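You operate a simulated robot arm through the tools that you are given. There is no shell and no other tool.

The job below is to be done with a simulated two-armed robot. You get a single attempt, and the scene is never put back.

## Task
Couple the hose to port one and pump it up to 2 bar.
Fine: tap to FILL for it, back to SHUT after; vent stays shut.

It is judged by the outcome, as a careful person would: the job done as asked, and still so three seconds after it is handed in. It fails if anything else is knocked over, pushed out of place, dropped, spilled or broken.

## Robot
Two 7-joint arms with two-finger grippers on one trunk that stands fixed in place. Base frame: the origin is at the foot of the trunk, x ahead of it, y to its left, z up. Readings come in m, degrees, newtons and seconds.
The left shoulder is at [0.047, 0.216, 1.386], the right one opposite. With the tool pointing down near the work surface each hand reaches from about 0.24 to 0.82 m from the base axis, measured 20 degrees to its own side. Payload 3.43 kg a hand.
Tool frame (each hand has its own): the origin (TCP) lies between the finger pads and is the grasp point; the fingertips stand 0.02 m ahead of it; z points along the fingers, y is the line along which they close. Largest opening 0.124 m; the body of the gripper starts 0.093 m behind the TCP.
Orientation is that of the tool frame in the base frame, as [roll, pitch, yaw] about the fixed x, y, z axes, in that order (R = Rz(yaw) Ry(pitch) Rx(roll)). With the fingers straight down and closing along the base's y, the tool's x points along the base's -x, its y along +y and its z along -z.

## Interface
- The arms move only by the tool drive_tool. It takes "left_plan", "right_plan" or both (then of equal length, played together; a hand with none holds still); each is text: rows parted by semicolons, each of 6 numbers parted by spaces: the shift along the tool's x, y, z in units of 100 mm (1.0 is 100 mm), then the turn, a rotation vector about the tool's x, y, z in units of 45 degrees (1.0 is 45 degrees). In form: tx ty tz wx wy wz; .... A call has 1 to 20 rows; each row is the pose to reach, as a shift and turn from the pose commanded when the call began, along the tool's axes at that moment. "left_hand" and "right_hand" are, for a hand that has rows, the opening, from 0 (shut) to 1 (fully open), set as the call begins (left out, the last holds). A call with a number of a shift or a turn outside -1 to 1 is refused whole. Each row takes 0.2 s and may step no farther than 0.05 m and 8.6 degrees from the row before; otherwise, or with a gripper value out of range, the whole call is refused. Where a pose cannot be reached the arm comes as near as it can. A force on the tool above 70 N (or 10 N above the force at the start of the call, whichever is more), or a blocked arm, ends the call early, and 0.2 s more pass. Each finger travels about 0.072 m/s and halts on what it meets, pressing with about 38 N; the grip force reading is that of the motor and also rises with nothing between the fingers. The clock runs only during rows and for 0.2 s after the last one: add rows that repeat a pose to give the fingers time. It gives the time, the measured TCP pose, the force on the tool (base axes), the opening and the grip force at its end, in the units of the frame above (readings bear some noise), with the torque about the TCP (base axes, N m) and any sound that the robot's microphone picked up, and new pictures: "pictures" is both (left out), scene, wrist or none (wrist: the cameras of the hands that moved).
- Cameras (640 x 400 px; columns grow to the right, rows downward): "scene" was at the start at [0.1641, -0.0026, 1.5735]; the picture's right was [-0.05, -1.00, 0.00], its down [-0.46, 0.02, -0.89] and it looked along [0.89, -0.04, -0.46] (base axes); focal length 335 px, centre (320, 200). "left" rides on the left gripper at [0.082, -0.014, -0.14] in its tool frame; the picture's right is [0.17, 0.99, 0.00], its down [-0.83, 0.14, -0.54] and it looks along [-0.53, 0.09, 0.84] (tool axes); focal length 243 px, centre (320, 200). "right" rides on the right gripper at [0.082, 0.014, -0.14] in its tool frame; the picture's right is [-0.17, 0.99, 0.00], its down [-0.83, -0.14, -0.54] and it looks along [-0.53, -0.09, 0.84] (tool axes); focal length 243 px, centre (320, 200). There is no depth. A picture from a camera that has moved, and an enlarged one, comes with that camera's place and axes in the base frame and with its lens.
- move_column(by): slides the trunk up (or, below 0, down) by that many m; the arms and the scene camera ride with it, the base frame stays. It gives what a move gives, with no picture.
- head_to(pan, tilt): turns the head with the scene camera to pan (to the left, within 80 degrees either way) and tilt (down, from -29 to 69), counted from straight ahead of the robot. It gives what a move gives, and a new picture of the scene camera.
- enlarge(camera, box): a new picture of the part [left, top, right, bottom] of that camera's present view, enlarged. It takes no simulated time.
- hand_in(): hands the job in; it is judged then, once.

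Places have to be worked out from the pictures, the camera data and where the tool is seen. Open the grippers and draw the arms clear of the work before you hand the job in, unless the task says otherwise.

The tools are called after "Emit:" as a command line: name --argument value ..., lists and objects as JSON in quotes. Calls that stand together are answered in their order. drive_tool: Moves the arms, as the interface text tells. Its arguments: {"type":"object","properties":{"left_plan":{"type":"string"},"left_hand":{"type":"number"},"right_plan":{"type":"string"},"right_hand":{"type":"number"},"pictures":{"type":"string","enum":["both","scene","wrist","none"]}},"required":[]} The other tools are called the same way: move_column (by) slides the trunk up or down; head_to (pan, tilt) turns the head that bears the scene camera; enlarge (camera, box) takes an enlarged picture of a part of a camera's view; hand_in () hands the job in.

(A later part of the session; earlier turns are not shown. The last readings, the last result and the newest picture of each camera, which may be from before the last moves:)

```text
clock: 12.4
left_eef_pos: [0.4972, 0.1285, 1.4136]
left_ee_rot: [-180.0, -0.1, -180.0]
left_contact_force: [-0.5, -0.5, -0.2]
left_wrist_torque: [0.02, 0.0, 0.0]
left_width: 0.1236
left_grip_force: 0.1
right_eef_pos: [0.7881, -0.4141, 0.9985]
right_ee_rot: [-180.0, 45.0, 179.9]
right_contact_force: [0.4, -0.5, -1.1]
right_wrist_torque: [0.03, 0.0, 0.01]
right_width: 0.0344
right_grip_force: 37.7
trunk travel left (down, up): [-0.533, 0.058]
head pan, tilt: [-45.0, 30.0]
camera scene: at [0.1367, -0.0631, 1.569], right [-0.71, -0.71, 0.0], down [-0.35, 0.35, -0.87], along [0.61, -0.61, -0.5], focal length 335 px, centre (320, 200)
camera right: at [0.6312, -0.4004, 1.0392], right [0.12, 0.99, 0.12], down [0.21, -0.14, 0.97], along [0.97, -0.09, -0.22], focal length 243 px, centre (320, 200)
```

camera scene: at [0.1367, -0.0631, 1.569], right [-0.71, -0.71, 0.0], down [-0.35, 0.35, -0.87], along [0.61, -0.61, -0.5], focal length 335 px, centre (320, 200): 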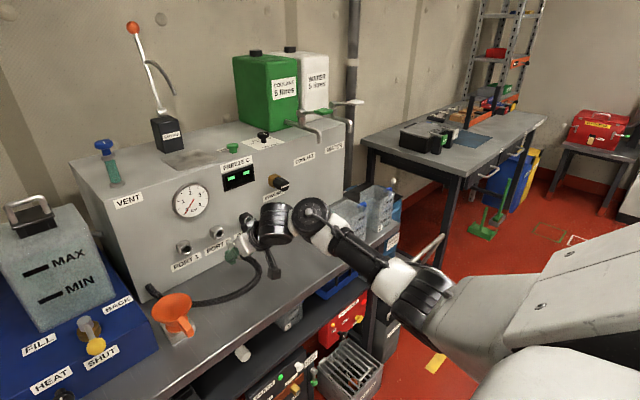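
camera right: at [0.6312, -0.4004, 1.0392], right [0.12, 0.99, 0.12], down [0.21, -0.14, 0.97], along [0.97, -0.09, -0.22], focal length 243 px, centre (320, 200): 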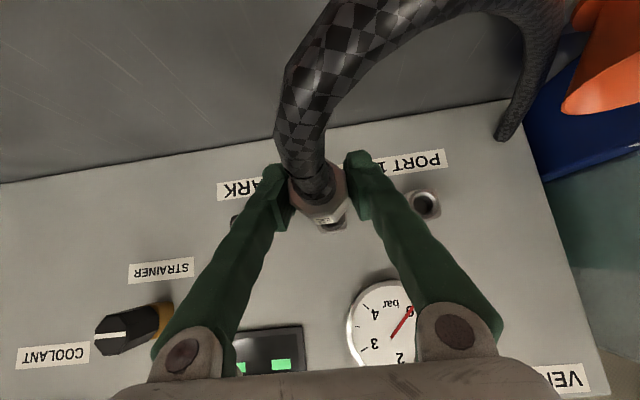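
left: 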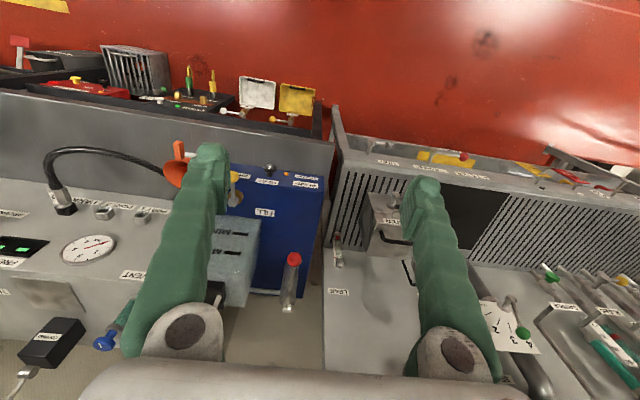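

The connector moves freely, now at y = -0.414. I'll slide the remaining 0.10 m to port 1 and turn the head to watch the hose and funnel.

Emit:
head_to --pan -18 --tilt 34

Emit:
drive_tool --right_plan "0 0.25 0 0 0 0; 0 0.5 0 0 0 0; 0 0.75 0 0 0 0; 0 1.0 0 0 0 0; 0 1.0 0 0 0 0" --pictures "both"

Emit:
enlarge --camera "scene" --box '[250, 160, 410, 260]'

Emit:
enlarge --camera "right" --box '[260, 130, 420, 230]'

```text
clock: 13.3
left_eef_pos: [0.4965, 0.1289, 1.4134]
left_ee_rot: [-179.9, 0.0, 179.9]
left_contact_force: [0.6, -0.6, -0.7]
left_wrist_torque: [0.0, 0.0, -0.01]
left_width: 0.124
left_grip_force: 0.0
right_eef_pos: [0.7884, -0.4142, 0.9985]
right_ee_rot: [-179.9, 45.1, -179.9]
right_contact_force: [-0.2, -1.0, 1.2]
right_wrist_torque: [0.02, 0.03, 0.04]
right_width: 0.0347
right_grip_force: 37.9
trunk travel left (down, up): [-0.533, 0.058]
head pan, tilt: [-18.0, 34.0]
camera scene: at [0.1573, -0.0258, 1.5627], right [-0.31, -0.95, 0.0], down [-0.53, 0.17, -0.83], along [0.79, -0.26, -0.56], focal length 335 px, centre (320, 200)
```

scene: 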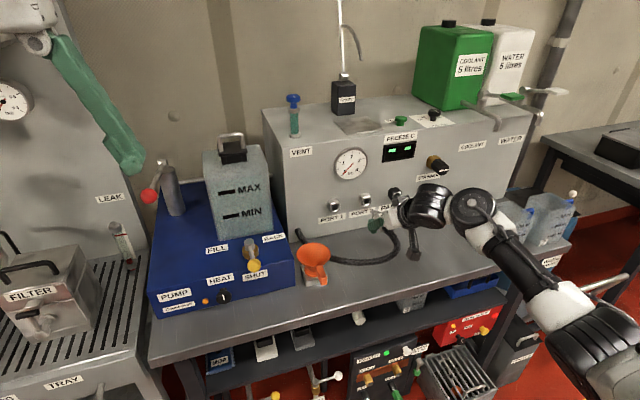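

```text
clock: 14.5
left_eef_pos: [0.4966, 0.1277, 1.4143]
left_ee_rot: [-180.0, 0.0, 180.0]
left_contact_force: [0.7, 0.2, -0.5]
left_wrist_torque: [0.03, 0.03, -0.05]
left_width: 0.1241
left_grip_force: 0.1
right_eef_pos: [0.7891, -0.3122, 0.9981]
right_ee_rot: [179.9, 45.0, -179.9]
right_contact_force: [-0.1, 0.5, 0.1]
right_wrist_torque: [0.02, 0.03, -0.01]
right_width: 0.0347
right_grip_force: 37.9
trunk travel left (down, up): [-0.533, 0.058]
head pan, tilt: [-18.0, 34.0]
camera scene: at [0.1572, -0.0264, 1.5627], right [-0.31, -0.95, 0.0], down [-0.53, 0.17, -0.83], along [0.79, -0.26, -0.56], focal length 335 px, centre (320, 200)
camera right: at [0.6319, -0.2992, 1.0378], right [0.12, 0.99, 0.12], down [0.21, -0.14, 0.97], along [0.97, -0.09, -0.22], focal length 243 px, centre (320, 200)
```

scene: 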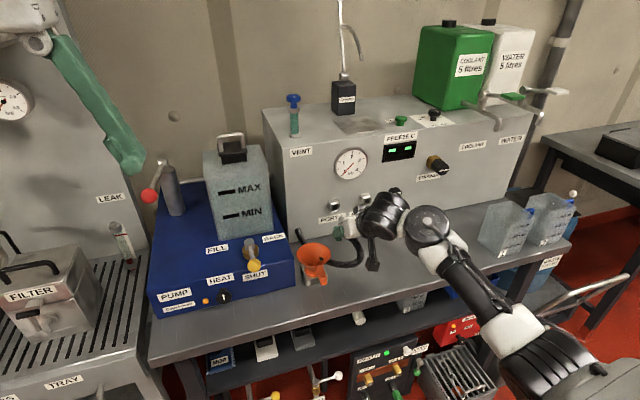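
right: 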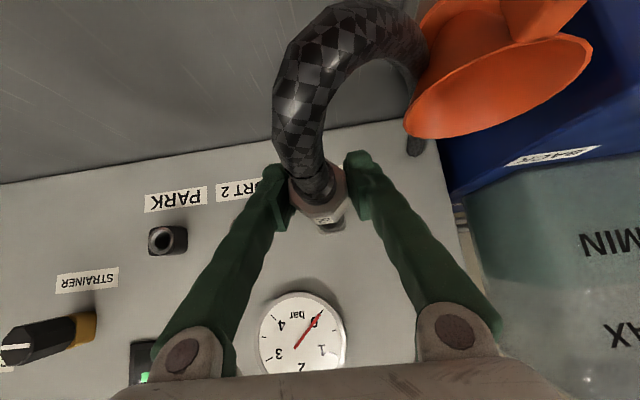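

```text
4.00 times, centred on (330, 210) of scene
camera zoom: at [0.1572, -0.0264, 1.5627], right [-0.31, -0.95, 0.0], down [-0.53, 0.17, -0.83], along [0.79, -0.26, -0.56], focal length 1339 px, centre (280, 160)
```

zoom: 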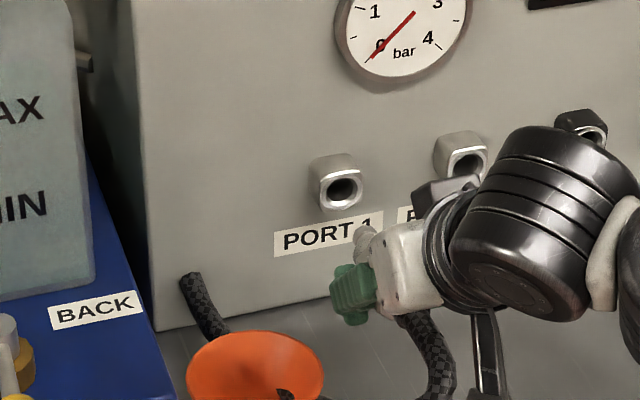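

```text
4.00 times, centred on (340, 180) of right
camera zoom: at [0.6319, -0.2992, 1.0378], right [0.12, 0.99, 0.12], down [0.21, -0.14, 0.97], along [0.97, -0.09, -0.22], focal length 970 px, centre (240, 280)
```

zoom: 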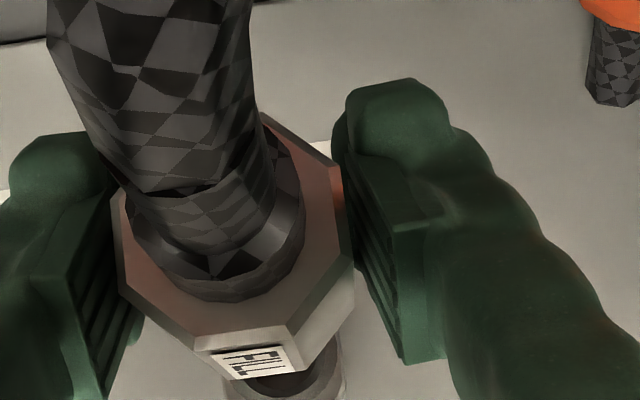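

Hose and funnel are undisturbed, and the plug is in front of port 1. I'll advance +x partway in, keeping the exact 0.20 m offset from PARK.

Emit:
drive_tool --right_plan "-0.106 0 0.106 0 0 0; -0.212 0 0.212 0 0 0; -0.283 0 0.283 0 0 0; -0.283 0 0.283 0 0 0" --pictures "both"

Emit:
enlarge --camera "scene" --box '[290, 170, 390, 232]'

Emit:
enlarge --camera "right" --box '[240, 140, 420, 252]'

```text
clock: 15.5
left_eef_pos: [0.4968, 0.1282, 1.4137]
left_ee_rot: [179.9, 0.0, -179.9]
left_contact_force: [-0.7, -0.3, 1.0]
left_wrist_torque: [0.03, -0.01, 0.0]
left_width: 0.1239
left_grip_force: 0.0
right_eef_pos: [0.8291, -0.3131, 0.9983]
right_ee_rot: [-180.0, 45.1, -179.9]
right_contact_force: [0.0, 0.1, 0.6]
right_wrist_torque: [0.01, 0.0, -0.02]
right_width: 0.0351
right_grip_force: 38.1
trunk travel left (down, up): [-0.533, 0.058]
head pan, tilt: [-18.0, 34.0]
camera scene: at [0.1573, -0.0258, 1.5627], right [-0.31, -0.95, 0.0], down [-0.53, 0.17, -0.83], along [0.79, -0.26, -0.56], focal length 335 px, centre (320, 200)
camera right: at [0.6723, -0.2998, 1.0393], right [0.12, 0.99, 0.12], down [0.21, -0.14, 0.97], along [0.97, -0.09, -0.22], focal length 243 px, centre (320, 200)
```

scene: 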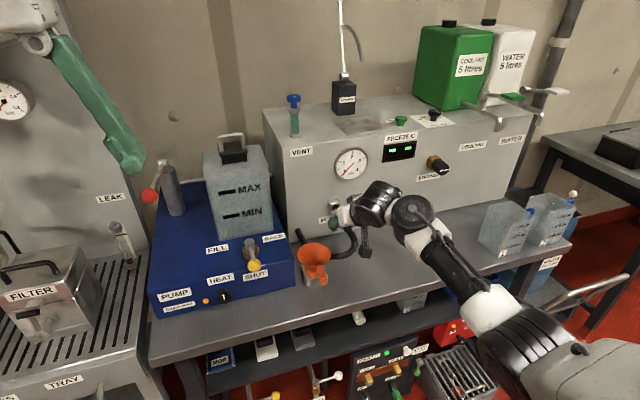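
right: 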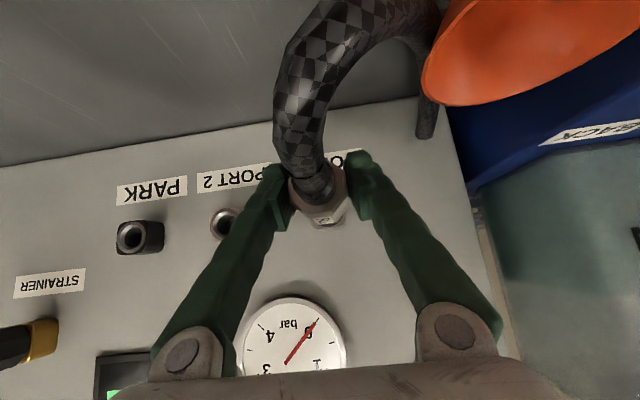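

```text
6.40 times, centred on (340, 201) of scene
camera zoom: at [0.1573, -0.0258, 1.5627], right [-0.31, -0.95, 0.0], down [-0.53, 0.17, -0.83], along [0.79, -0.26, -0.56], focal length 2143 px, centre (192, 194)
```

zoom: 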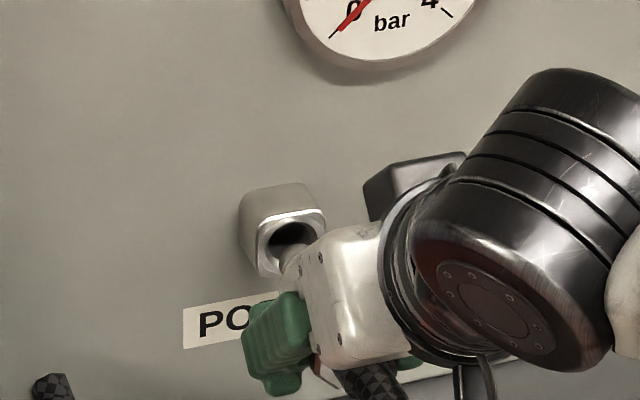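

```text
3.56 times, centred on (330, 196) of right
camera zoom: at [0.6723, -0.2998, 1.0393], right [0.12, 0.99, 0.12], down [0.21, -0.14, 0.97], along [0.97, -0.09, -0.22], focal length 863 px, centre (284, 214)
```

zoom: 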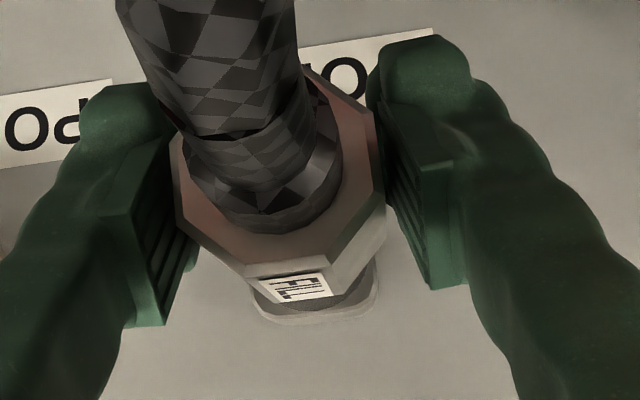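

The nose is just at the mouth of port 1, well centred. I'll push the remaining 30 mm in 5 mm steps and watch the force.

Emit:
drive_tool --right_plan "-0.035 0 0.035 0 0 0; -0.071 0 0.071 0 0 0; -0.106 0 0.106 0 0 0; -0.141 0 0.141 0 0 0; -0.177 0 0.177 0 0 0; -0.212 0 0.212 0 0 0; -0.212 0 0.212 0 0 0" --pictures "both"

Emit:
enlarge --camera "scene" --box '[290, 170, 390, 232]'

Emit:
enlarge --camera "right" --box '[240, 140, 420, 252]'

```text
clock: 17.1
left_eef_pos: [0.4961, 0.1287, 1.4139]
left_ee_rot: [-179.9, 0.0, -180.0]
left_contact_force: [-0.2, 0.6, -0.9]
left_wrist_torque: [0.01, 0.0, 0.02]
left_width: 0.1241
left_grip_force: 0.1
right_eef_pos: [0.8576, -0.3164, 0.999]
right_ee_rot: [-180.0, 45.0, -180.0]
right_contact_force: [-0.1, -0.3, 1.1]
right_wrist_torque: [-0.03, -0.04, -0.01]
right_width: 0.0346
right_grip_force: 38.3
trunk travel left (down, up): [-0.533, 0.058]
head pan, tilt: [-18.0, 34.0]
camera scene: at [0.1572, -0.026, 1.5627], right [-0.31, -0.95, 0.0], down [-0.53, 0.17, -0.83], along [0.79, -0.26, -0.56], focal length 335 px, centre (320, 200)
camera right: at [0.7009, -0.3021, 1.0396], right [0.12, 0.99, 0.12], down [0.21, -0.14, 0.97], along [0.97, -0.09, -0.22], focal length 243 px, centre (320, 200)
```

scene: 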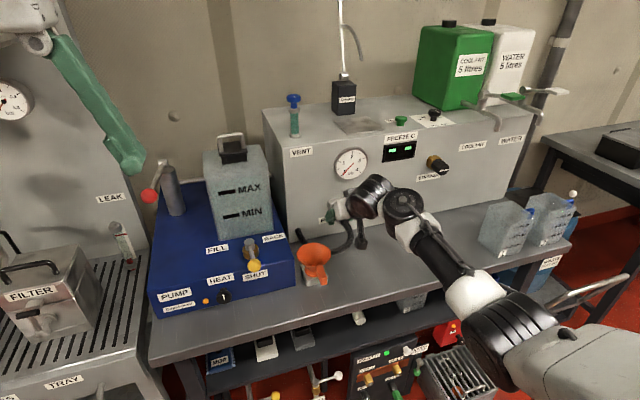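
right: 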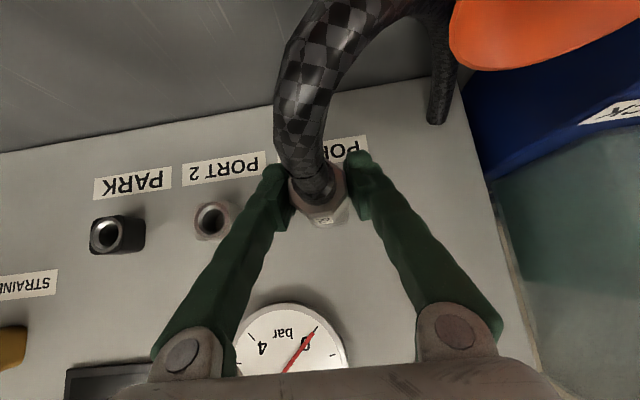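

```text
6.40 times, centred on (340, 201) of scene
camera zoom: at [0.1572, -0.026, 1.5627], right [-0.31, -0.95, 0.0], down [-0.53, 0.17, -0.83], along [0.79, -0.26, -0.56], focal length 2143 px, centre (192, 194)
```

zoom: 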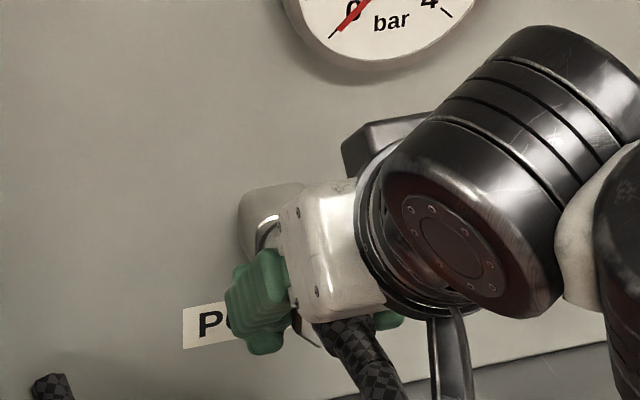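

```text
3.56 times, centred on (330, 196) of right
camera zoom: at [0.7009, -0.3021, 1.0396], right [0.12, 0.99, 0.12], down [0.21, -0.14, 0.97], along [0.97, -0.09, -0.22], focal length 863 px, centre (284, 214)
```

zoom: 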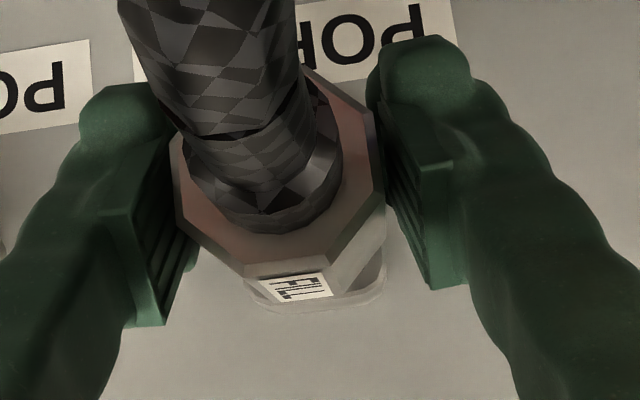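

No resistance or sound yet, and the depth matches how it sat in PARK. I'll press on in 2 mm steps to find the seat.

Emit:
drive_tool --right_plan "-0.014 0 0.014 0 0 0; -0.028 0 0.028 0 0 0; -0.042 0 0.042 0 0 0; -0.042 0 0.042 0 0 0" --pictures "wrist"

Emit:
enlarge --camera "scene" --box '[290, 170, 390, 232]'

```text
clock: 18.1
left_eef_pos: [0.4912, 0.1269, 1.4147]
left_ee_rot: [179.9, 0.2, 180.0]
left_contact_force: [0.3, -1.0, 0.0]
left_wrist_torque: [-0.03, 0.0, 0.02]
left_width: 0.1239
left_grip_force: 0.0
right_eef_pos: [0.8595, -0.3154, 0.9984]
right_ee_rot: [-179.9, 45.0, 180.0]
right_contact_force: [-30.3, -4.4, -0.9]
right_wrist_torque: [-0.03, 0.13, -0.11]
right_width: 0.0347
right_grip_force: 37.9
trunk travel left (down, up): [-0.533, 0.058]
head pan, tilt: [-18.0, 34.0]
camera right: at [0.7026, -0.3019, 1.04], right [0.12, 0.99, 0.12], down [0.21, -0.14, 0.97], along [0.97, -0.09, -0.22], focal length 243 px, centre (320, 200)
```

right: 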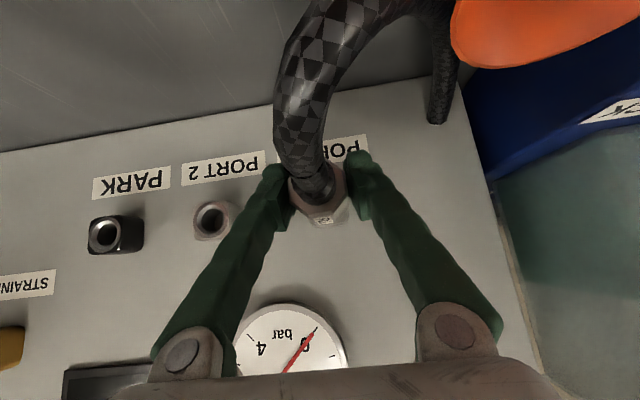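

```text
6.40 times, centred on (340, 201) of scene
camera zoom: at [0.152, -0.0265, 1.5631], right [-0.31, -0.95, 0.0], down [-0.53, 0.17, -0.83], along [0.79, -0.26, -0.56], focal length 2143 px, centre (192, 194)
```

zoom: 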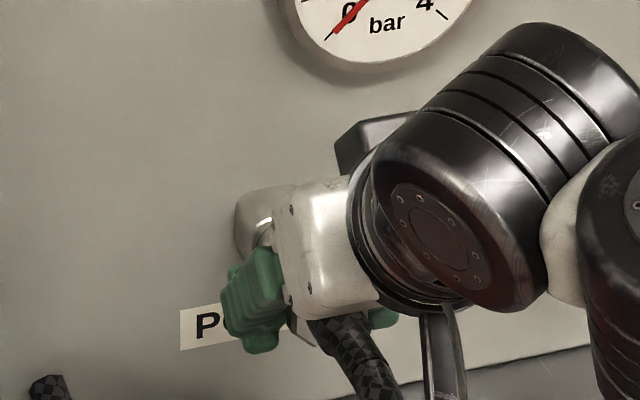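

The plug has bottomed with 30 N of push, but no click was heard. I'll press a few more millimetres to see whether it latches (staying under 70 N).

Emit:
drive_tool --right_plan "-0.01 0 0.01 0 0 0; -0.02 0 0.02 0 0 0; -0.028 0 0.028 0 0 0; -0.028 0 0.028 0 0 0" --pictures "none"

```text
clock: 19.1
left_eef_pos: [0.4932, 0.1272, 1.4156]
left_ee_rot: [-179.9, 0.1, 180.0]
left_contact_force: [0.1, -0.5, 0.3]
left_wrist_torque: [-0.01, 0.0, -0.01]
left_width: 0.1242
left_grip_force: 0.1
right_eef_pos: [0.8653, -0.3156, 0.9996]
right_ee_rot: [180.0, 44.9, 180.0]
right_contact_force: [-28.2, -3.6, -4.3]
right_wrist_torque: [0.01, 0.23, -0.07]
right_width: 0.0345
right_grip_force: 37.9
trunk travel left (down, up): [-0.533, 0.058]
head pan, tilt: [-18.0, 34.0]
```

The hand moved 6 mm at about constant 28 N, so either the plug went deeper or the fingers slipped along it. I'll look closely.

Emit:
enlarge --camera "right" --box '[240, 140, 420, 252]'

Emit:
enlarge --camera "scene" --box '[290, 170, 390, 232]'

```text
3.56 times, centred on (330, 196) of right
camera zoom: at [0.7084, -0.302, 1.0405], right [0.12, 0.99, 0.12], down [0.21, -0.14, 0.97], along [0.97, -0.09, -0.22], focal length 863 px, centre (284, 214)
```

zoom: 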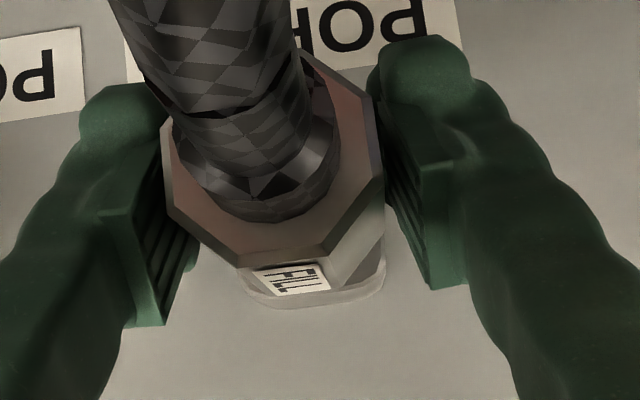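

```text
6.40 times, centred on (340, 201) of scene
camera zoom: at [0.1534, -0.0266, 1.563], right [-0.31, -0.95, 0.0], down [-0.53, 0.17, -0.83], along [0.79, -0.26, -0.56], focal length 2143 px, centre (192, 194)
```

zoom: 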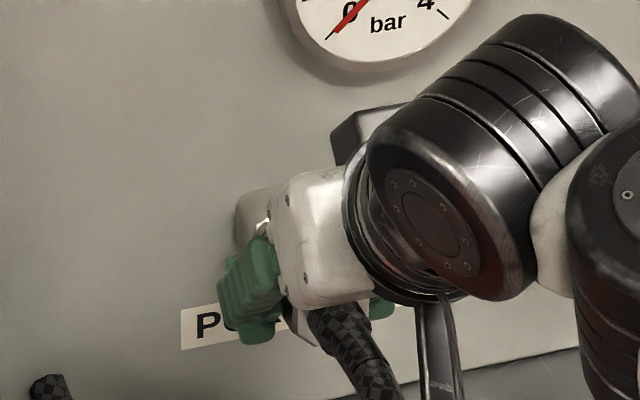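

The plug slid about 6 mm back in my grip, so friction limits my push to about 30 N, at the same depth it had in PARK. I'll ease back 8 mm to see whether the plug is retained or comes out freely.

Emit:
drive_tool --right_plan "0.014 0 -0.014 0 0 0; 0.028 0 -0.028 0 0 0; 0.042 0 -0.042 0 0 0; 0.042 0 -0.042 0 0 0" --pictures "wrist"

Emit:
enlarge --camera "right" --box '[240, 140, 420, 252]'

```text
clock: 20.1
left_eef_pos: [0.496, 0.1269, 1.414]
left_ee_rot: [-180.0, 0.1, 180.0]
left_contact_force: [0.4, 0.4, -0.3]
left_wrist_torque: [0.0, 0.0, 0.02]
left_width: 0.1242
left_grip_force: 0.1
right_eef_pos: [0.8628, -0.3159, 0.9998]
right_ee_rot: [179.9, 45.1, 179.8]
right_contact_force: [-0.8, -5.4, -0.5]
right_wrist_torque: [0.01, -0.14, -0.19]
right_width: 0.035
right_grip_force: 37.7
trunk travel left (down, up): [-0.533, 0.058]
head pan, tilt: [-18.0, 34.0]
camera right: at [0.707, -0.3018, 1.0407], right [0.12, 0.99, 0.12], down [0.2, -0.14, 0.97], along [0.97, -0.09, -0.22], focal length 243 px, centre (320, 200)
```

right: 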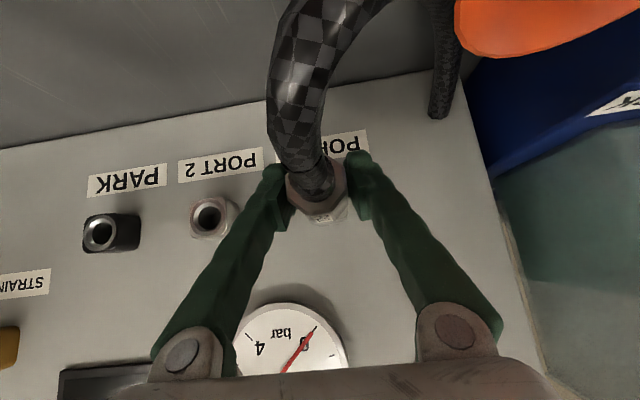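

```text
3.56 times, centred on (330, 196) of right
camera zoom: at [0.707, -0.3018, 1.0407], right [0.12, 0.99, 0.12], down [0.2, -0.14, 0.97], along [0.97, -0.09, -0.22], focal length 863 px, centre (284, 214)
```

zoom: 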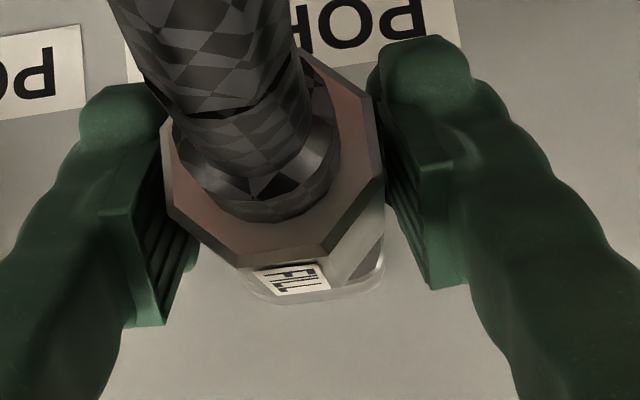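

Force has dropped to about zero at x = 0.863. I'll pull another 4 mm and read the force to test whether the port holds the plug.

Emit:
drive_tool --right_plan "0.014 0 -0.014 0 0 0; 0.028 0 -0.028 0 0 0; 0.028 0 -0.028 0 0 0" --pictures "none"

Emit:
enlarge --camera "right" --box '[240, 140, 420, 252]'

```text
clock: 20.9
left_eef_pos: [0.4965, 0.1281, 1.4144]
left_ee_rot: [179.9, 0.1, 180.0]
left_contact_force: [0.3, 0.5, 0.1]
left_wrist_torque: [0.0, -0.03, -0.01]
left_width: 0.1238
left_grip_force: 0.0
right_eef_pos: [0.8591, -0.314, 1.0002]
right_ee_rot: [180.0, 45.1, 180.0]
right_contact_force: [5.0, -4.6, 2.4]
right_wrist_torque: [0.05, -0.48, -0.07]
right_width: 0.035
right_grip_force: 37.9
trunk travel left (down, up): [-0.533, 0.058]
head pan, tilt: [-18.0, 34.0]
```

```text
3.56 times, centred on (330, 196) of right
camera zoom: at [0.7023, -0.301, 1.0404], right [0.12, 0.99, 0.12], down [0.2, -0.14, 0.97], along [0.97, -0.09, -0.22], focal length 863 px, centre (284, 214)
```

zoom: 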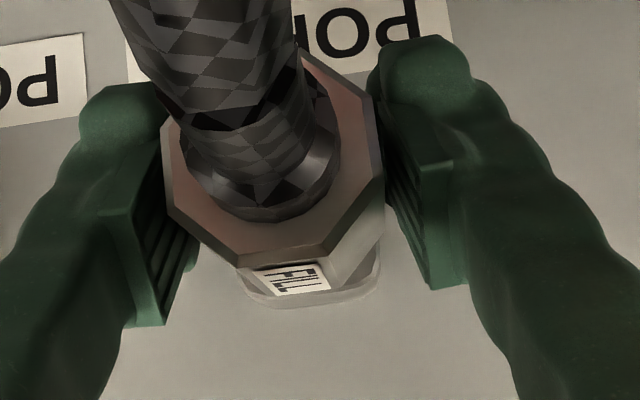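

The plug slides out with the hand against only 5 N, so it isn't latched yet. I'll re-seat it with a light preload and try a 30° clockwise turn about its axis, in case it locks by turning, watching torque and sound.

Emit:
drive_tool --right_plan "-0.014 0 0.014 0 0 0; -0.028 0 0.028 0 0 0; -0.042 0 0.042 0 0 0; -0.042 0 0.042 0 0 0" --pictures "none"

```text
clock: 21.9
left_eef_pos: [0.4965, 0.1281, 1.4142]
left_ee_rot: [-180.0, 0.1, -180.0]
left_contact_force: [0.5, -0.1, 0.1]
left_wrist_torque: [-0.03, 0.02, 0.01]
left_width: 0.1241
left_grip_force: 0.2
right_eef_pos: [0.8643, -0.3156, 0.9989]
right_ee_rot: [180.0, 45.0, -179.9]
right_contact_force: [-1.0, -2.7, 2.3]
right_wrist_torque: [-0.02, -0.09, -0.05]
right_width: 0.0348
right_grip_force: 38.2
trunk travel left (down, up): [-0.533, 0.058]
head pan, tilt: [-18.0, 34.0]
```

It's back at the seat, with about zero force. Now a light preload and a 30° clockwise turn.

Emit:
drive_tool --right_plan "-0.014 0 0.014 0 0 0; -0.014 0 0.014 -0.094 0 0.094; -0.014 0 0.014 -0.188 0 0.188; -0.014 0 0.014 -0.283 0 0.283; -0.014 0 0.014 -0.377 0 0.377; -0.014 0 0.014 -0.471 0 0.471; -0.014 0 0.014 -0.471 0 0.471" --pictures "both"

Emit:
enlarge --camera "right" --box '[240, 140, 420, 252]'

Emit:
enlarge --camera "scene" --box '[290, 170, 390, 232]'

```text
clock: 23.5
left_eef_pos: [0.4952, 0.1279, 1.4141]
left_ee_rot: [-180.0, 0.0, 180.0]
left_contact_force: [-0.2, 0.3, 0.6]
left_wrist_torque: [-0.02, 0.02, 0.0]
left_width: 0.1239
left_grip_force: 0.1
right_eef_pos: [0.8656, -0.3157, 0.9977]
right_ee_rot: [140.7, 37.7, 153.4]
right_contact_force: [-8.1, -2.1, 0.7]
right_wrist_torque: [0.06, 0.03, 0.05]
right_width: 0.0347
right_grip_force: 38.5
trunk travel left (down, up): [-0.533, 0.058]
head pan, tilt: [-18.0, 34.0]
camera scene: at [0.1559, -0.0261, 1.5628], right [-0.31, -0.95, 0.0], down [-0.53, 0.17, -0.83], along [0.79, -0.26, -0.56], focal length 335 px, centre (320, 200)
camera right: at [0.7083, -0.3233, 1.0407], right [0.12, 0.79, 0.6], down [0.21, -0.61, 0.77], along [0.97, 0.03, -0.24], focal length 243 px, centre (320, 200)
```

scene: 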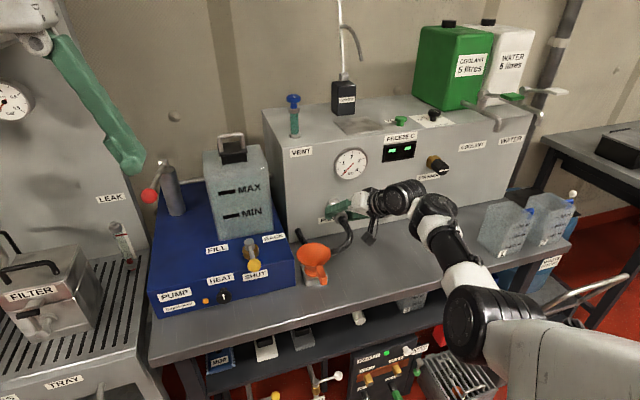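
right: 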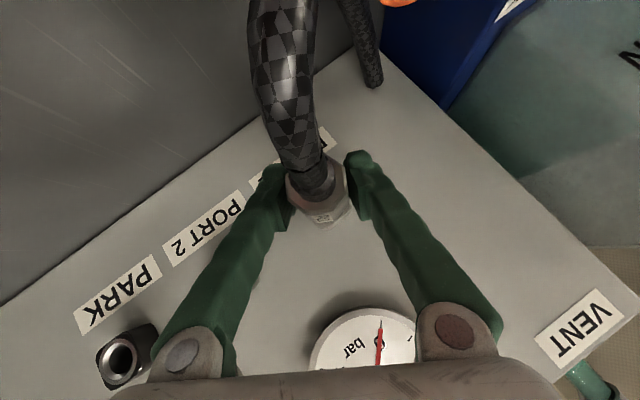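

```text
3.56 times, centred on (330, 196) of right
camera zoom: at [0.7083, -0.3233, 1.0407], right [0.12, 0.79, 0.6], down [0.21, -0.61, 0.77], along [0.97, 0.03, -0.24], focal length 863 px, centre (284, 214)
```

zoom: 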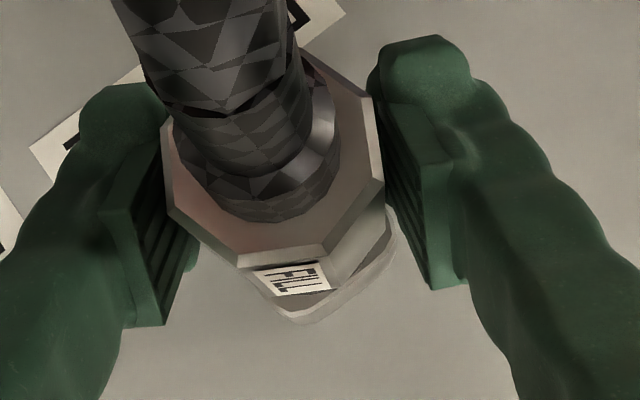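

```text
6.40 times, centred on (340, 201) of scene
camera zoom: at [0.1559, -0.0261, 1.5628], right [-0.31, -0.95, 0.0], down [-0.53, 0.17, -0.83], along [0.79, -0.26, -0.56], focal length 2143 px, centre (192, 194)
```

zoom: 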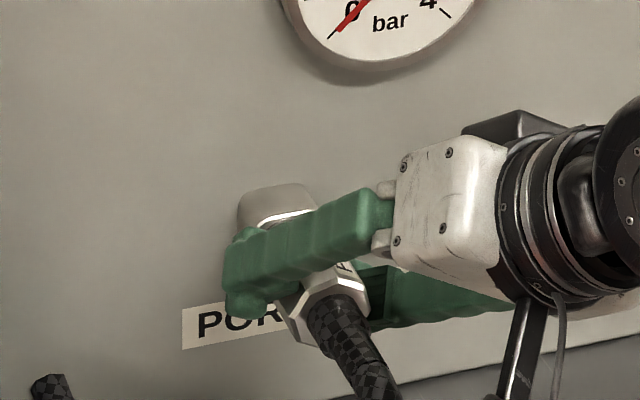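

The connector turns freely with no resisting torque, so it isn't a twist lock. This angle shows the connector better; I'll zoom in to see how far the body is from the port mouth.

Emit:
enlarge --camera "scene" --box '[320, 190, 360, 230]'

Emit:
enlarge --camera "right" --box '[80, 300, 180, 400]'

Emit:
enlarge --camera "right" --box '[270, 150, 380, 240]'

```text
10.00 times, centred on (340, 210) of scene
camera zoom: at [0.1559, -0.0261, 1.5628], right [-0.31, -0.95, 0.0], down [-0.53, 0.17, -0.83], along [0.79, -0.26, -0.56], focal length 3348 px, centre (120, 100)
```

zoom: 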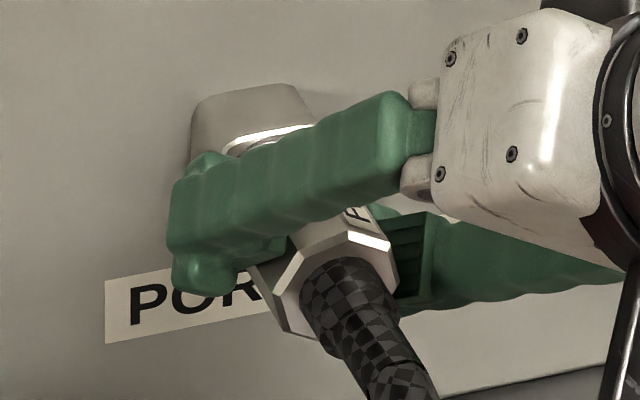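

```text
4.00 times, centred on (130, 350) of right
camera zoom: at [0.7083, -0.3233, 1.0407], right [0.12, 0.79, 0.6], down [0.21, -0.61, 0.77], along [0.97, 0.03, -0.24], focal length 970 px, centre (1080, -400)
```

zoom: 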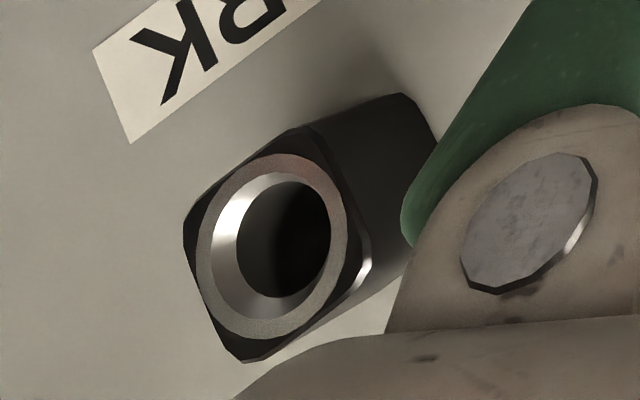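

```text
4.44 times, centred on (325, 195) of right
camera zoom: at [0.7083, -0.3233, 1.0407], right [0.12, 0.79, 0.6], down [0.21, -0.61, 0.77], along [0.97, 0.03, -0.24], focal length 1078 px, centre (298, 222)
```

zoom: 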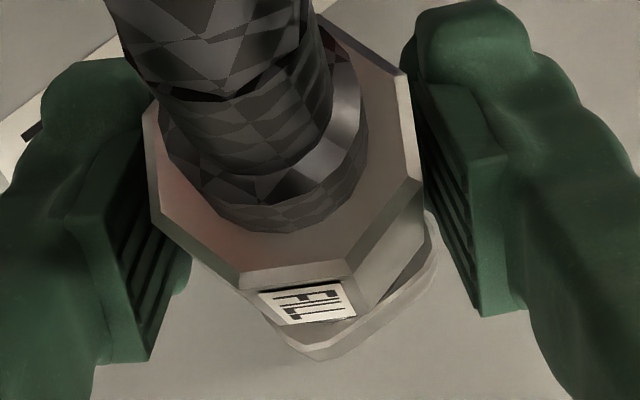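

The sockets are plain round bores, so it must be a push fit, and the plug sits as deep as it did in PARK. I'll turn back to the original roll while seated, then relax the fingers by only a few mm to see if the plug stays put.

Emit:
drive_tool --right_plan "0 0 0 0.094 0 -0.094; 0 0 0 0.188 0 -0.188; 0 0 0 0.283 0 -0.283; 0 0 0 0.377 0 -0.377; 0 0 0 0.471 0 -0.471; 0 0 0 0.471 0 -0.471" --pictures "none"

```text
clock: 24.9
left_eef_pos: [0.4959, 0.1294, 1.4141]
left_ee_rot: [180.0, -0.2, -180.0]
left_contact_force: [-0.1, 0.2, 0.2]
left_wrist_torque: [0.03, 0.0, -0.02]
left_width: 0.1237
left_grip_force: 0.0
right_eef_pos: [0.8647, -0.3152, 0.9986]
right_ee_rot: [-179.8, 45.0, -179.8]
right_contact_force: [-8.3, 2.8, -1.3]
right_wrist_torque: [-0.05, 0.14, 0.05]
right_width: 0.0346
right_grip_force: 38.3
trunk travel left (down, up): [-0.533, 0.058]
head pan, tilt: [-18.0, 34.0]
```

Seated with about 8 N of preload. Now I relax the fingers by roughly 5 mm per side and look.

Emit:
drive_tool --right_plan "0 0 0 0 0 0; 0 0 0 0 0 0" --right_hand 0.36 --pictures "both"

Emit:
enlarge --camera "right" --box '[240, 140, 420, 252]'

Emit:
enlarge --camera "scene" --box '[290, 170, 390, 232]'

```text
clock: 25.5
left_eef_pos: [0.4967, 0.1286, 1.4145]
left_ee_rot: [-180.0, 0.0, 180.0]
left_contact_force: [0.0, 0.5, -0.9]
left_wrist_torque: [-0.03, 0.01, 0.0]
left_width: 0.1239
left_grip_force: 0.1
right_eef_pos: [0.8652, -0.3153, 0.9999]
right_ee_rot: [-180.0, 45.1, -180.0]
right_contact_force: [-0.3, -0.2, 0.0]
right_wrist_torque: [-0.01, 0.03, -0.03]
right_width: 0.045
right_grip_force: 0.1
trunk travel left (down, up): [-0.533, 0.058]
head pan, tilt: [-18.0, 34.0]
camera scene: at [0.1568, -0.0257, 1.5628], right [-0.31, -0.95, 0.0], down [-0.53, 0.17, -0.83], along [0.79, -0.26, -0.56], focal length 335 px, centre (320, 200)
camera right: at [0.709, -0.3014, 1.0399], right [0.12, 0.99, 0.12], down [0.2, -0.14, 0.97], along [0.97, -0.09, -0.22], focal length 243 px, centre (320, 200)
```

scene: 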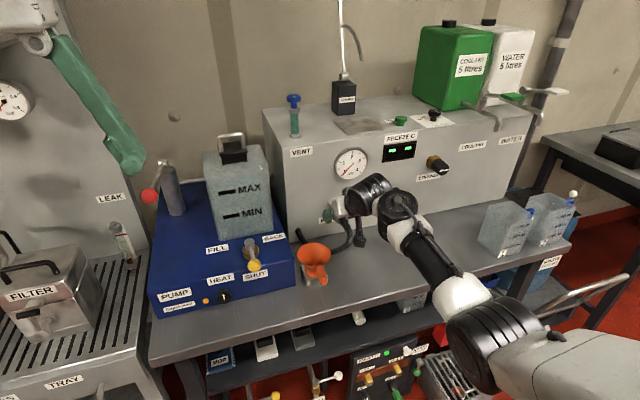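
right: 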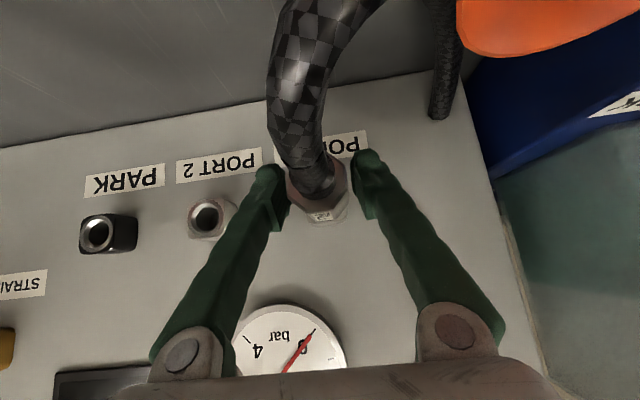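

```text
3.56 times, centred on (330, 196) of right
camera zoom: at [0.709, -0.3014, 1.0399], right [0.12, 0.99, 0.12], down [0.2, -0.14, 0.97], along [0.97, -0.09, -0.22], focal length 863 px, centre (284, 214)
```

zoom: 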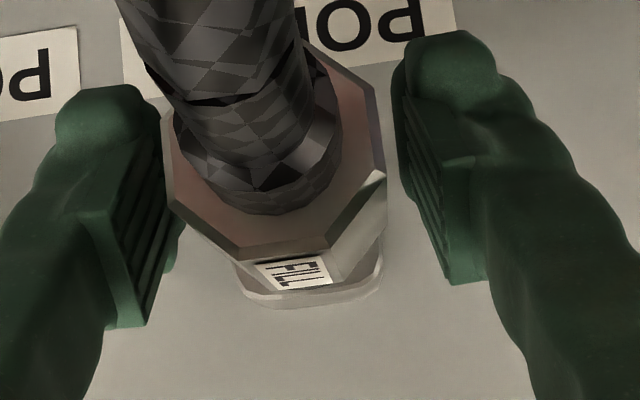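

```text
6.40 times, centred on (340, 201) of scene
camera zoom: at [0.1568, -0.0257, 1.5628], right [-0.31, -0.95, 0.0], down [-0.53, 0.17, -0.83], along [0.79, -0.26, -0.56], focal length 2143 px, centre (192, 194)
```

zoom: 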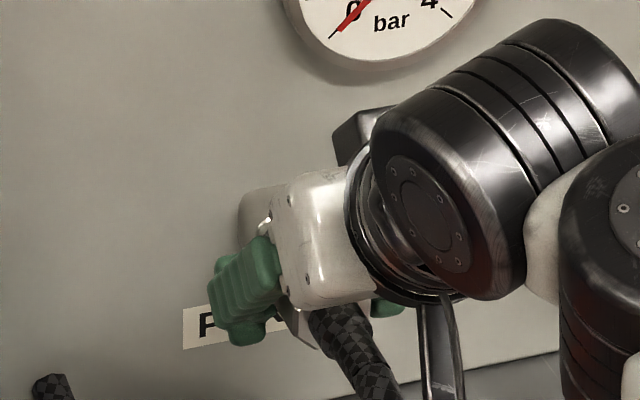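

The plug stays in the bore by itself with the fingers relaxed. I'll open wider and back straight off so the fingertips come behind its rear shoulder, to be able to push on that shoulder without slipping.

Emit:
drive_tool --right_plan "0 0 0 0 0 0; 0 0 0 0 0 0; 0.106 0 -0.106 0 0 0; 0.212 0 -0.212 0 0 0; 0.318 0 -0.318 0 0 0; 0.424 0 -0.424 0 0 0; 0.424 0 -0.424 0 0 0" --right_hand 0.55 --pictures "both"

Emit:
enlarge --camera "right" --box '[230, 100, 430, 225]'

Emit:
enlarge --camera "scene" --box '[290, 170, 390, 232]'

```text
clock: 27.1
left_eef_pos: [0.4968, 0.1287, 1.415]
left_ee_rot: [-180.0, 0.0, 179.9]
left_contact_force: [-0.1, -0.7, -0.2]
left_wrist_torque: [0.0, 0.02, 0.01]
left_width: 0.1237
left_grip_force: 0.1
right_eef_pos: [0.8067, -0.3155, 0.9979]
right_ee_rot: [-180.0, 45.1, -180.0]
right_contact_force: [-0.3, -0.1, -0.4]
right_wrist_torque: [0.02, 0.0, -0.01]
right_width: 0.068
right_grip_force: 0.0
trunk travel left (down, up): [-0.533, 0.058]
head pan, tilt: [-18.0, 34.0]
camera scene: at [0.1573, -0.0257, 1.5628], right [-0.31, -0.95, 0.0], down [-0.53, 0.17, -0.83], along [0.79, -0.26, -0.56], focal length 335 px, centre (320, 200)
camera right: at [0.6491, -0.3016, 1.0393], right [0.12, 0.99, 0.12], down [0.21, -0.14, 0.97], along [0.97, -0.09, -0.22], focal length 243 px, centre (320, 200)
```

scene: 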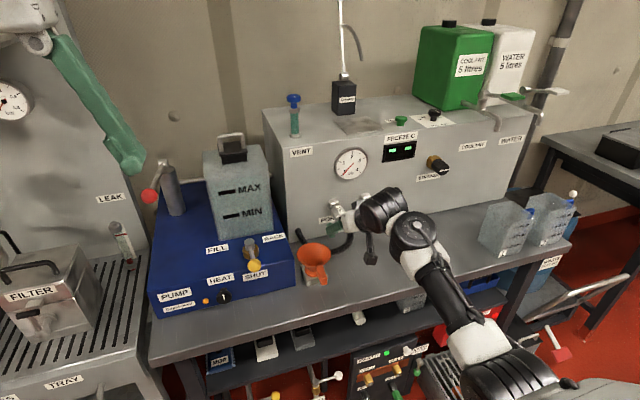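
right: 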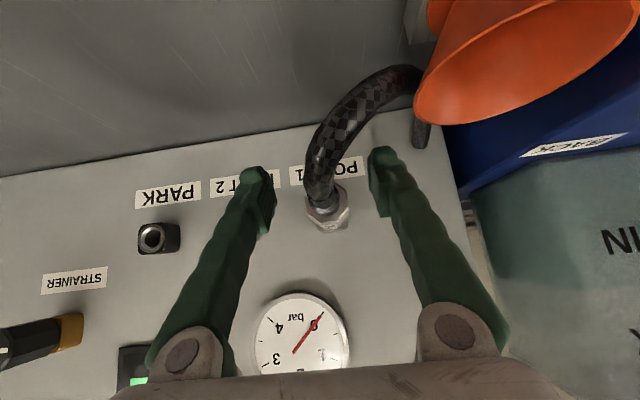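

```text
3.20 times, centred on (330, 162) of right
camera zoom: at [0.6491, -0.3016, 1.0393], right [0.12, 0.99, 0.12], down [0.21, -0.14, 0.97], along [0.97, -0.09, -0.22], focal length 776 px, centre (288, 320)
```

zoom: 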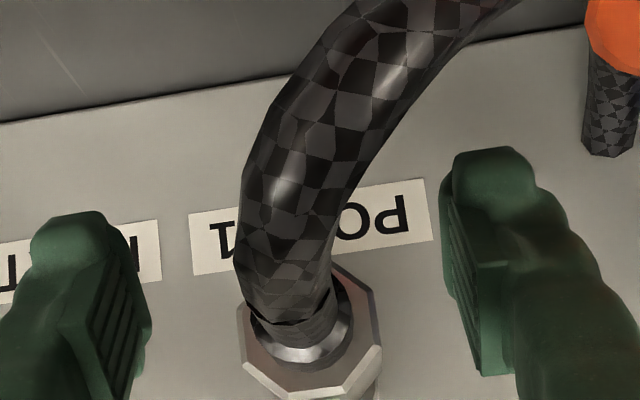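

```text
6.40 times, centred on (340, 201) of scene
camera zoom: at [0.1573, -0.0257, 1.5628], right [-0.31, -0.95, 0.0], down [-0.53, 0.17, -0.83], along [0.79, -0.26, -0.56], focal length 2143 px, centre (192, 194)
```

zoom: 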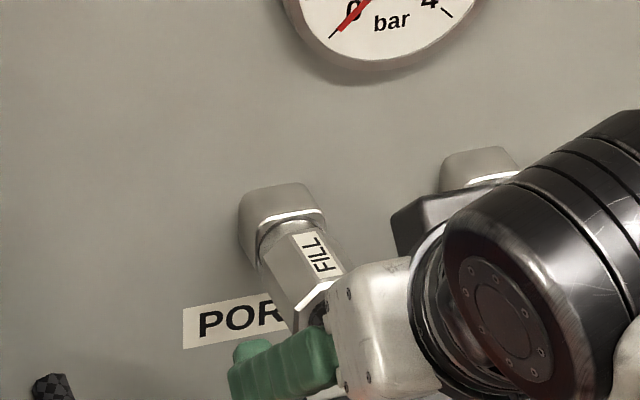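

The plug sits straight in port 1 on its own. I'll zoom to judge the gap between its body and the port compared with how it looked in PARK.

Emit:
enlarge --camera "scene" --box '[318, 190, 358, 225]'

Emit:
enlarge --camera "right" --box '[290, 160, 370, 240]'

```text
11.43 times, centred on (338, 208) of scene
camera zoom: at [0.1573, -0.0257, 1.5628], right [-0.31, -0.95, 0.0], down [-0.53, 0.17, -0.83], along [0.79, -0.26, -0.56], focal length 3826 px, centre (114, 114)
```

zoom: 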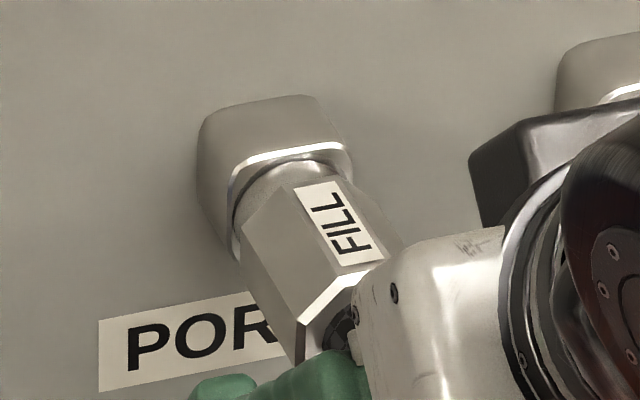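

```text
5.00 times, centred on (330, 200) of right
camera zoom: at [0.6491, -0.3016, 1.0393], right [0.12, 0.99, 0.12], down [0.21, -0.14, 0.97], along [0.97, -0.09, -0.22], focal length 1213 px, centre (270, 200)
```

zoom: 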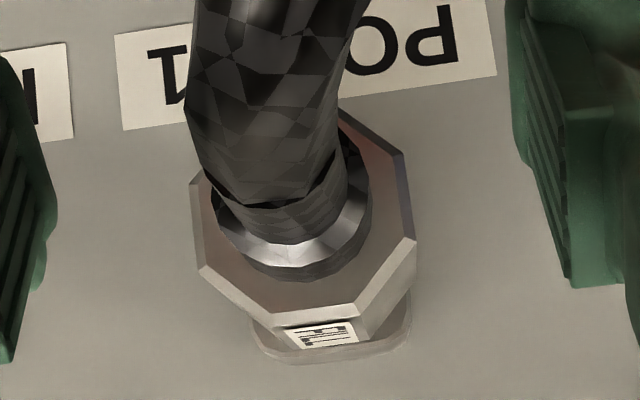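

Seating depth matches PARK to within about 1–2 mm. For certainty I'll close the fingers on the hose neck just behind the shoulder and push the shoulder firmly.

Emit:
drive_tool --right_plan "-0.028 0 -0.028 0 0 0; -0.028 0 -0.028 0 0 0; -0.028 0 -0.028 0 0 0; -0.028 0 -0.028 0 0 0; -0.028 0 -0.028 0 0 0" --right_hand 0 --pictures "both"

Emit:
enlarge --camera "right" --box '[230, 100, 430, 225]'

Emit:
enlarge --camera "scene" --box '[290, 170, 390, 232]'

```text
clock: 28.3
left_eef_pos: [0.4956, 0.1294, 1.4145]
left_ee_rot: [-180.0, 0.0, 180.0]
left_contact_force: [-0.2, -0.3, 0.1]
left_wrist_torque: [-0.02, 0.0, 0.02]
left_width: 0.1241
left_grip_force: 0.0
right_eef_pos: [0.8052, -0.3152, 1.003]
right_ee_rot: [-179.9, 45.0, 180.0]
right_contact_force: [-0.2, 3.0, -0.1]
right_wrist_torque: [0.01, 0.07, 0.08]
right_width: 0.0184
right_grip_force: 37.9
trunk travel left (down, up): [-0.533, 0.058]
head pan, tilt: [-18.0, 34.0]
camera scene: at [0.1572, -0.0254, 1.5628], right [-0.31, -0.95, 0.0], down [-0.53, 0.17, -0.83], along [0.79, -0.26, -0.56], focal length 335 px, centre (320, 200)
camera right: at [0.6491, -0.3012, 1.0434], right [0.12, 0.99, 0.12], down [0.21, -0.14, 0.97], along [0.97, -0.09, -0.22], focal length 243 px, centre (320, 200)
```

scene: 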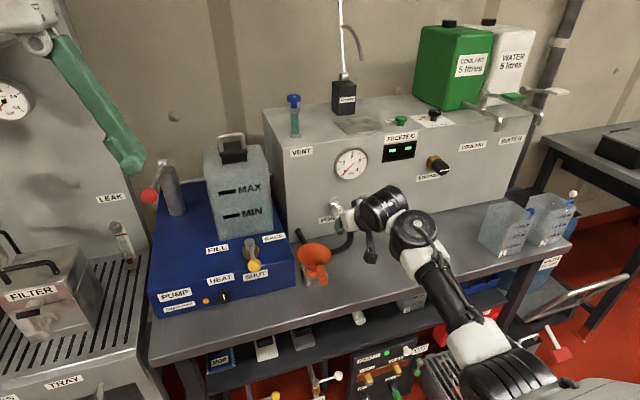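
right: 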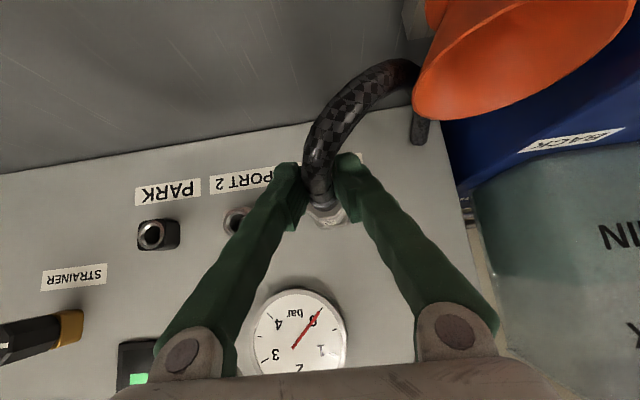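

```text
3.20 times, centred on (330, 162) of right
camera zoom: at [0.6491, -0.3012, 1.0434], right [0.12, 0.99, 0.12], down [0.21, -0.14, 0.97], along [0.97, -0.09, -0.22], focal length 776 px, centre (288, 320)
```

zoom: 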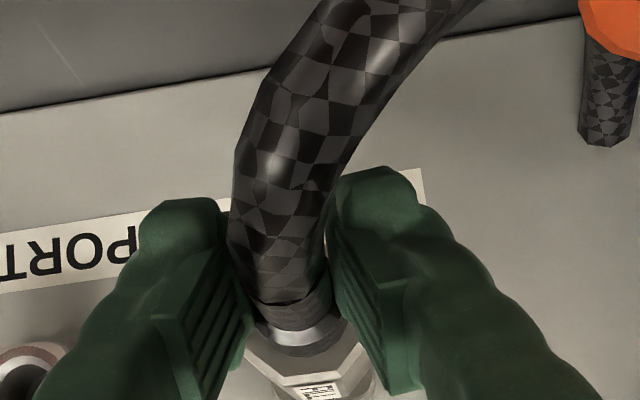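

```text
6.40 times, centred on (340, 201) of scene
camera zoom: at [0.1572, -0.0254, 1.5628], right [-0.31, -0.95, 0.0], down [-0.53, 0.17, -0.83], along [0.79, -0.26, -0.56], focal length 2143 px, centre (192, 194)
```

zoom: 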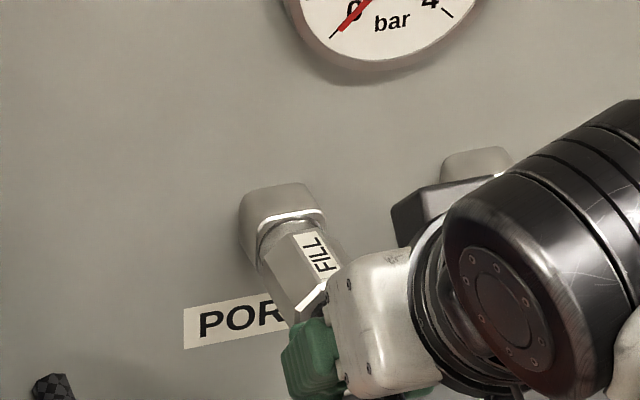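

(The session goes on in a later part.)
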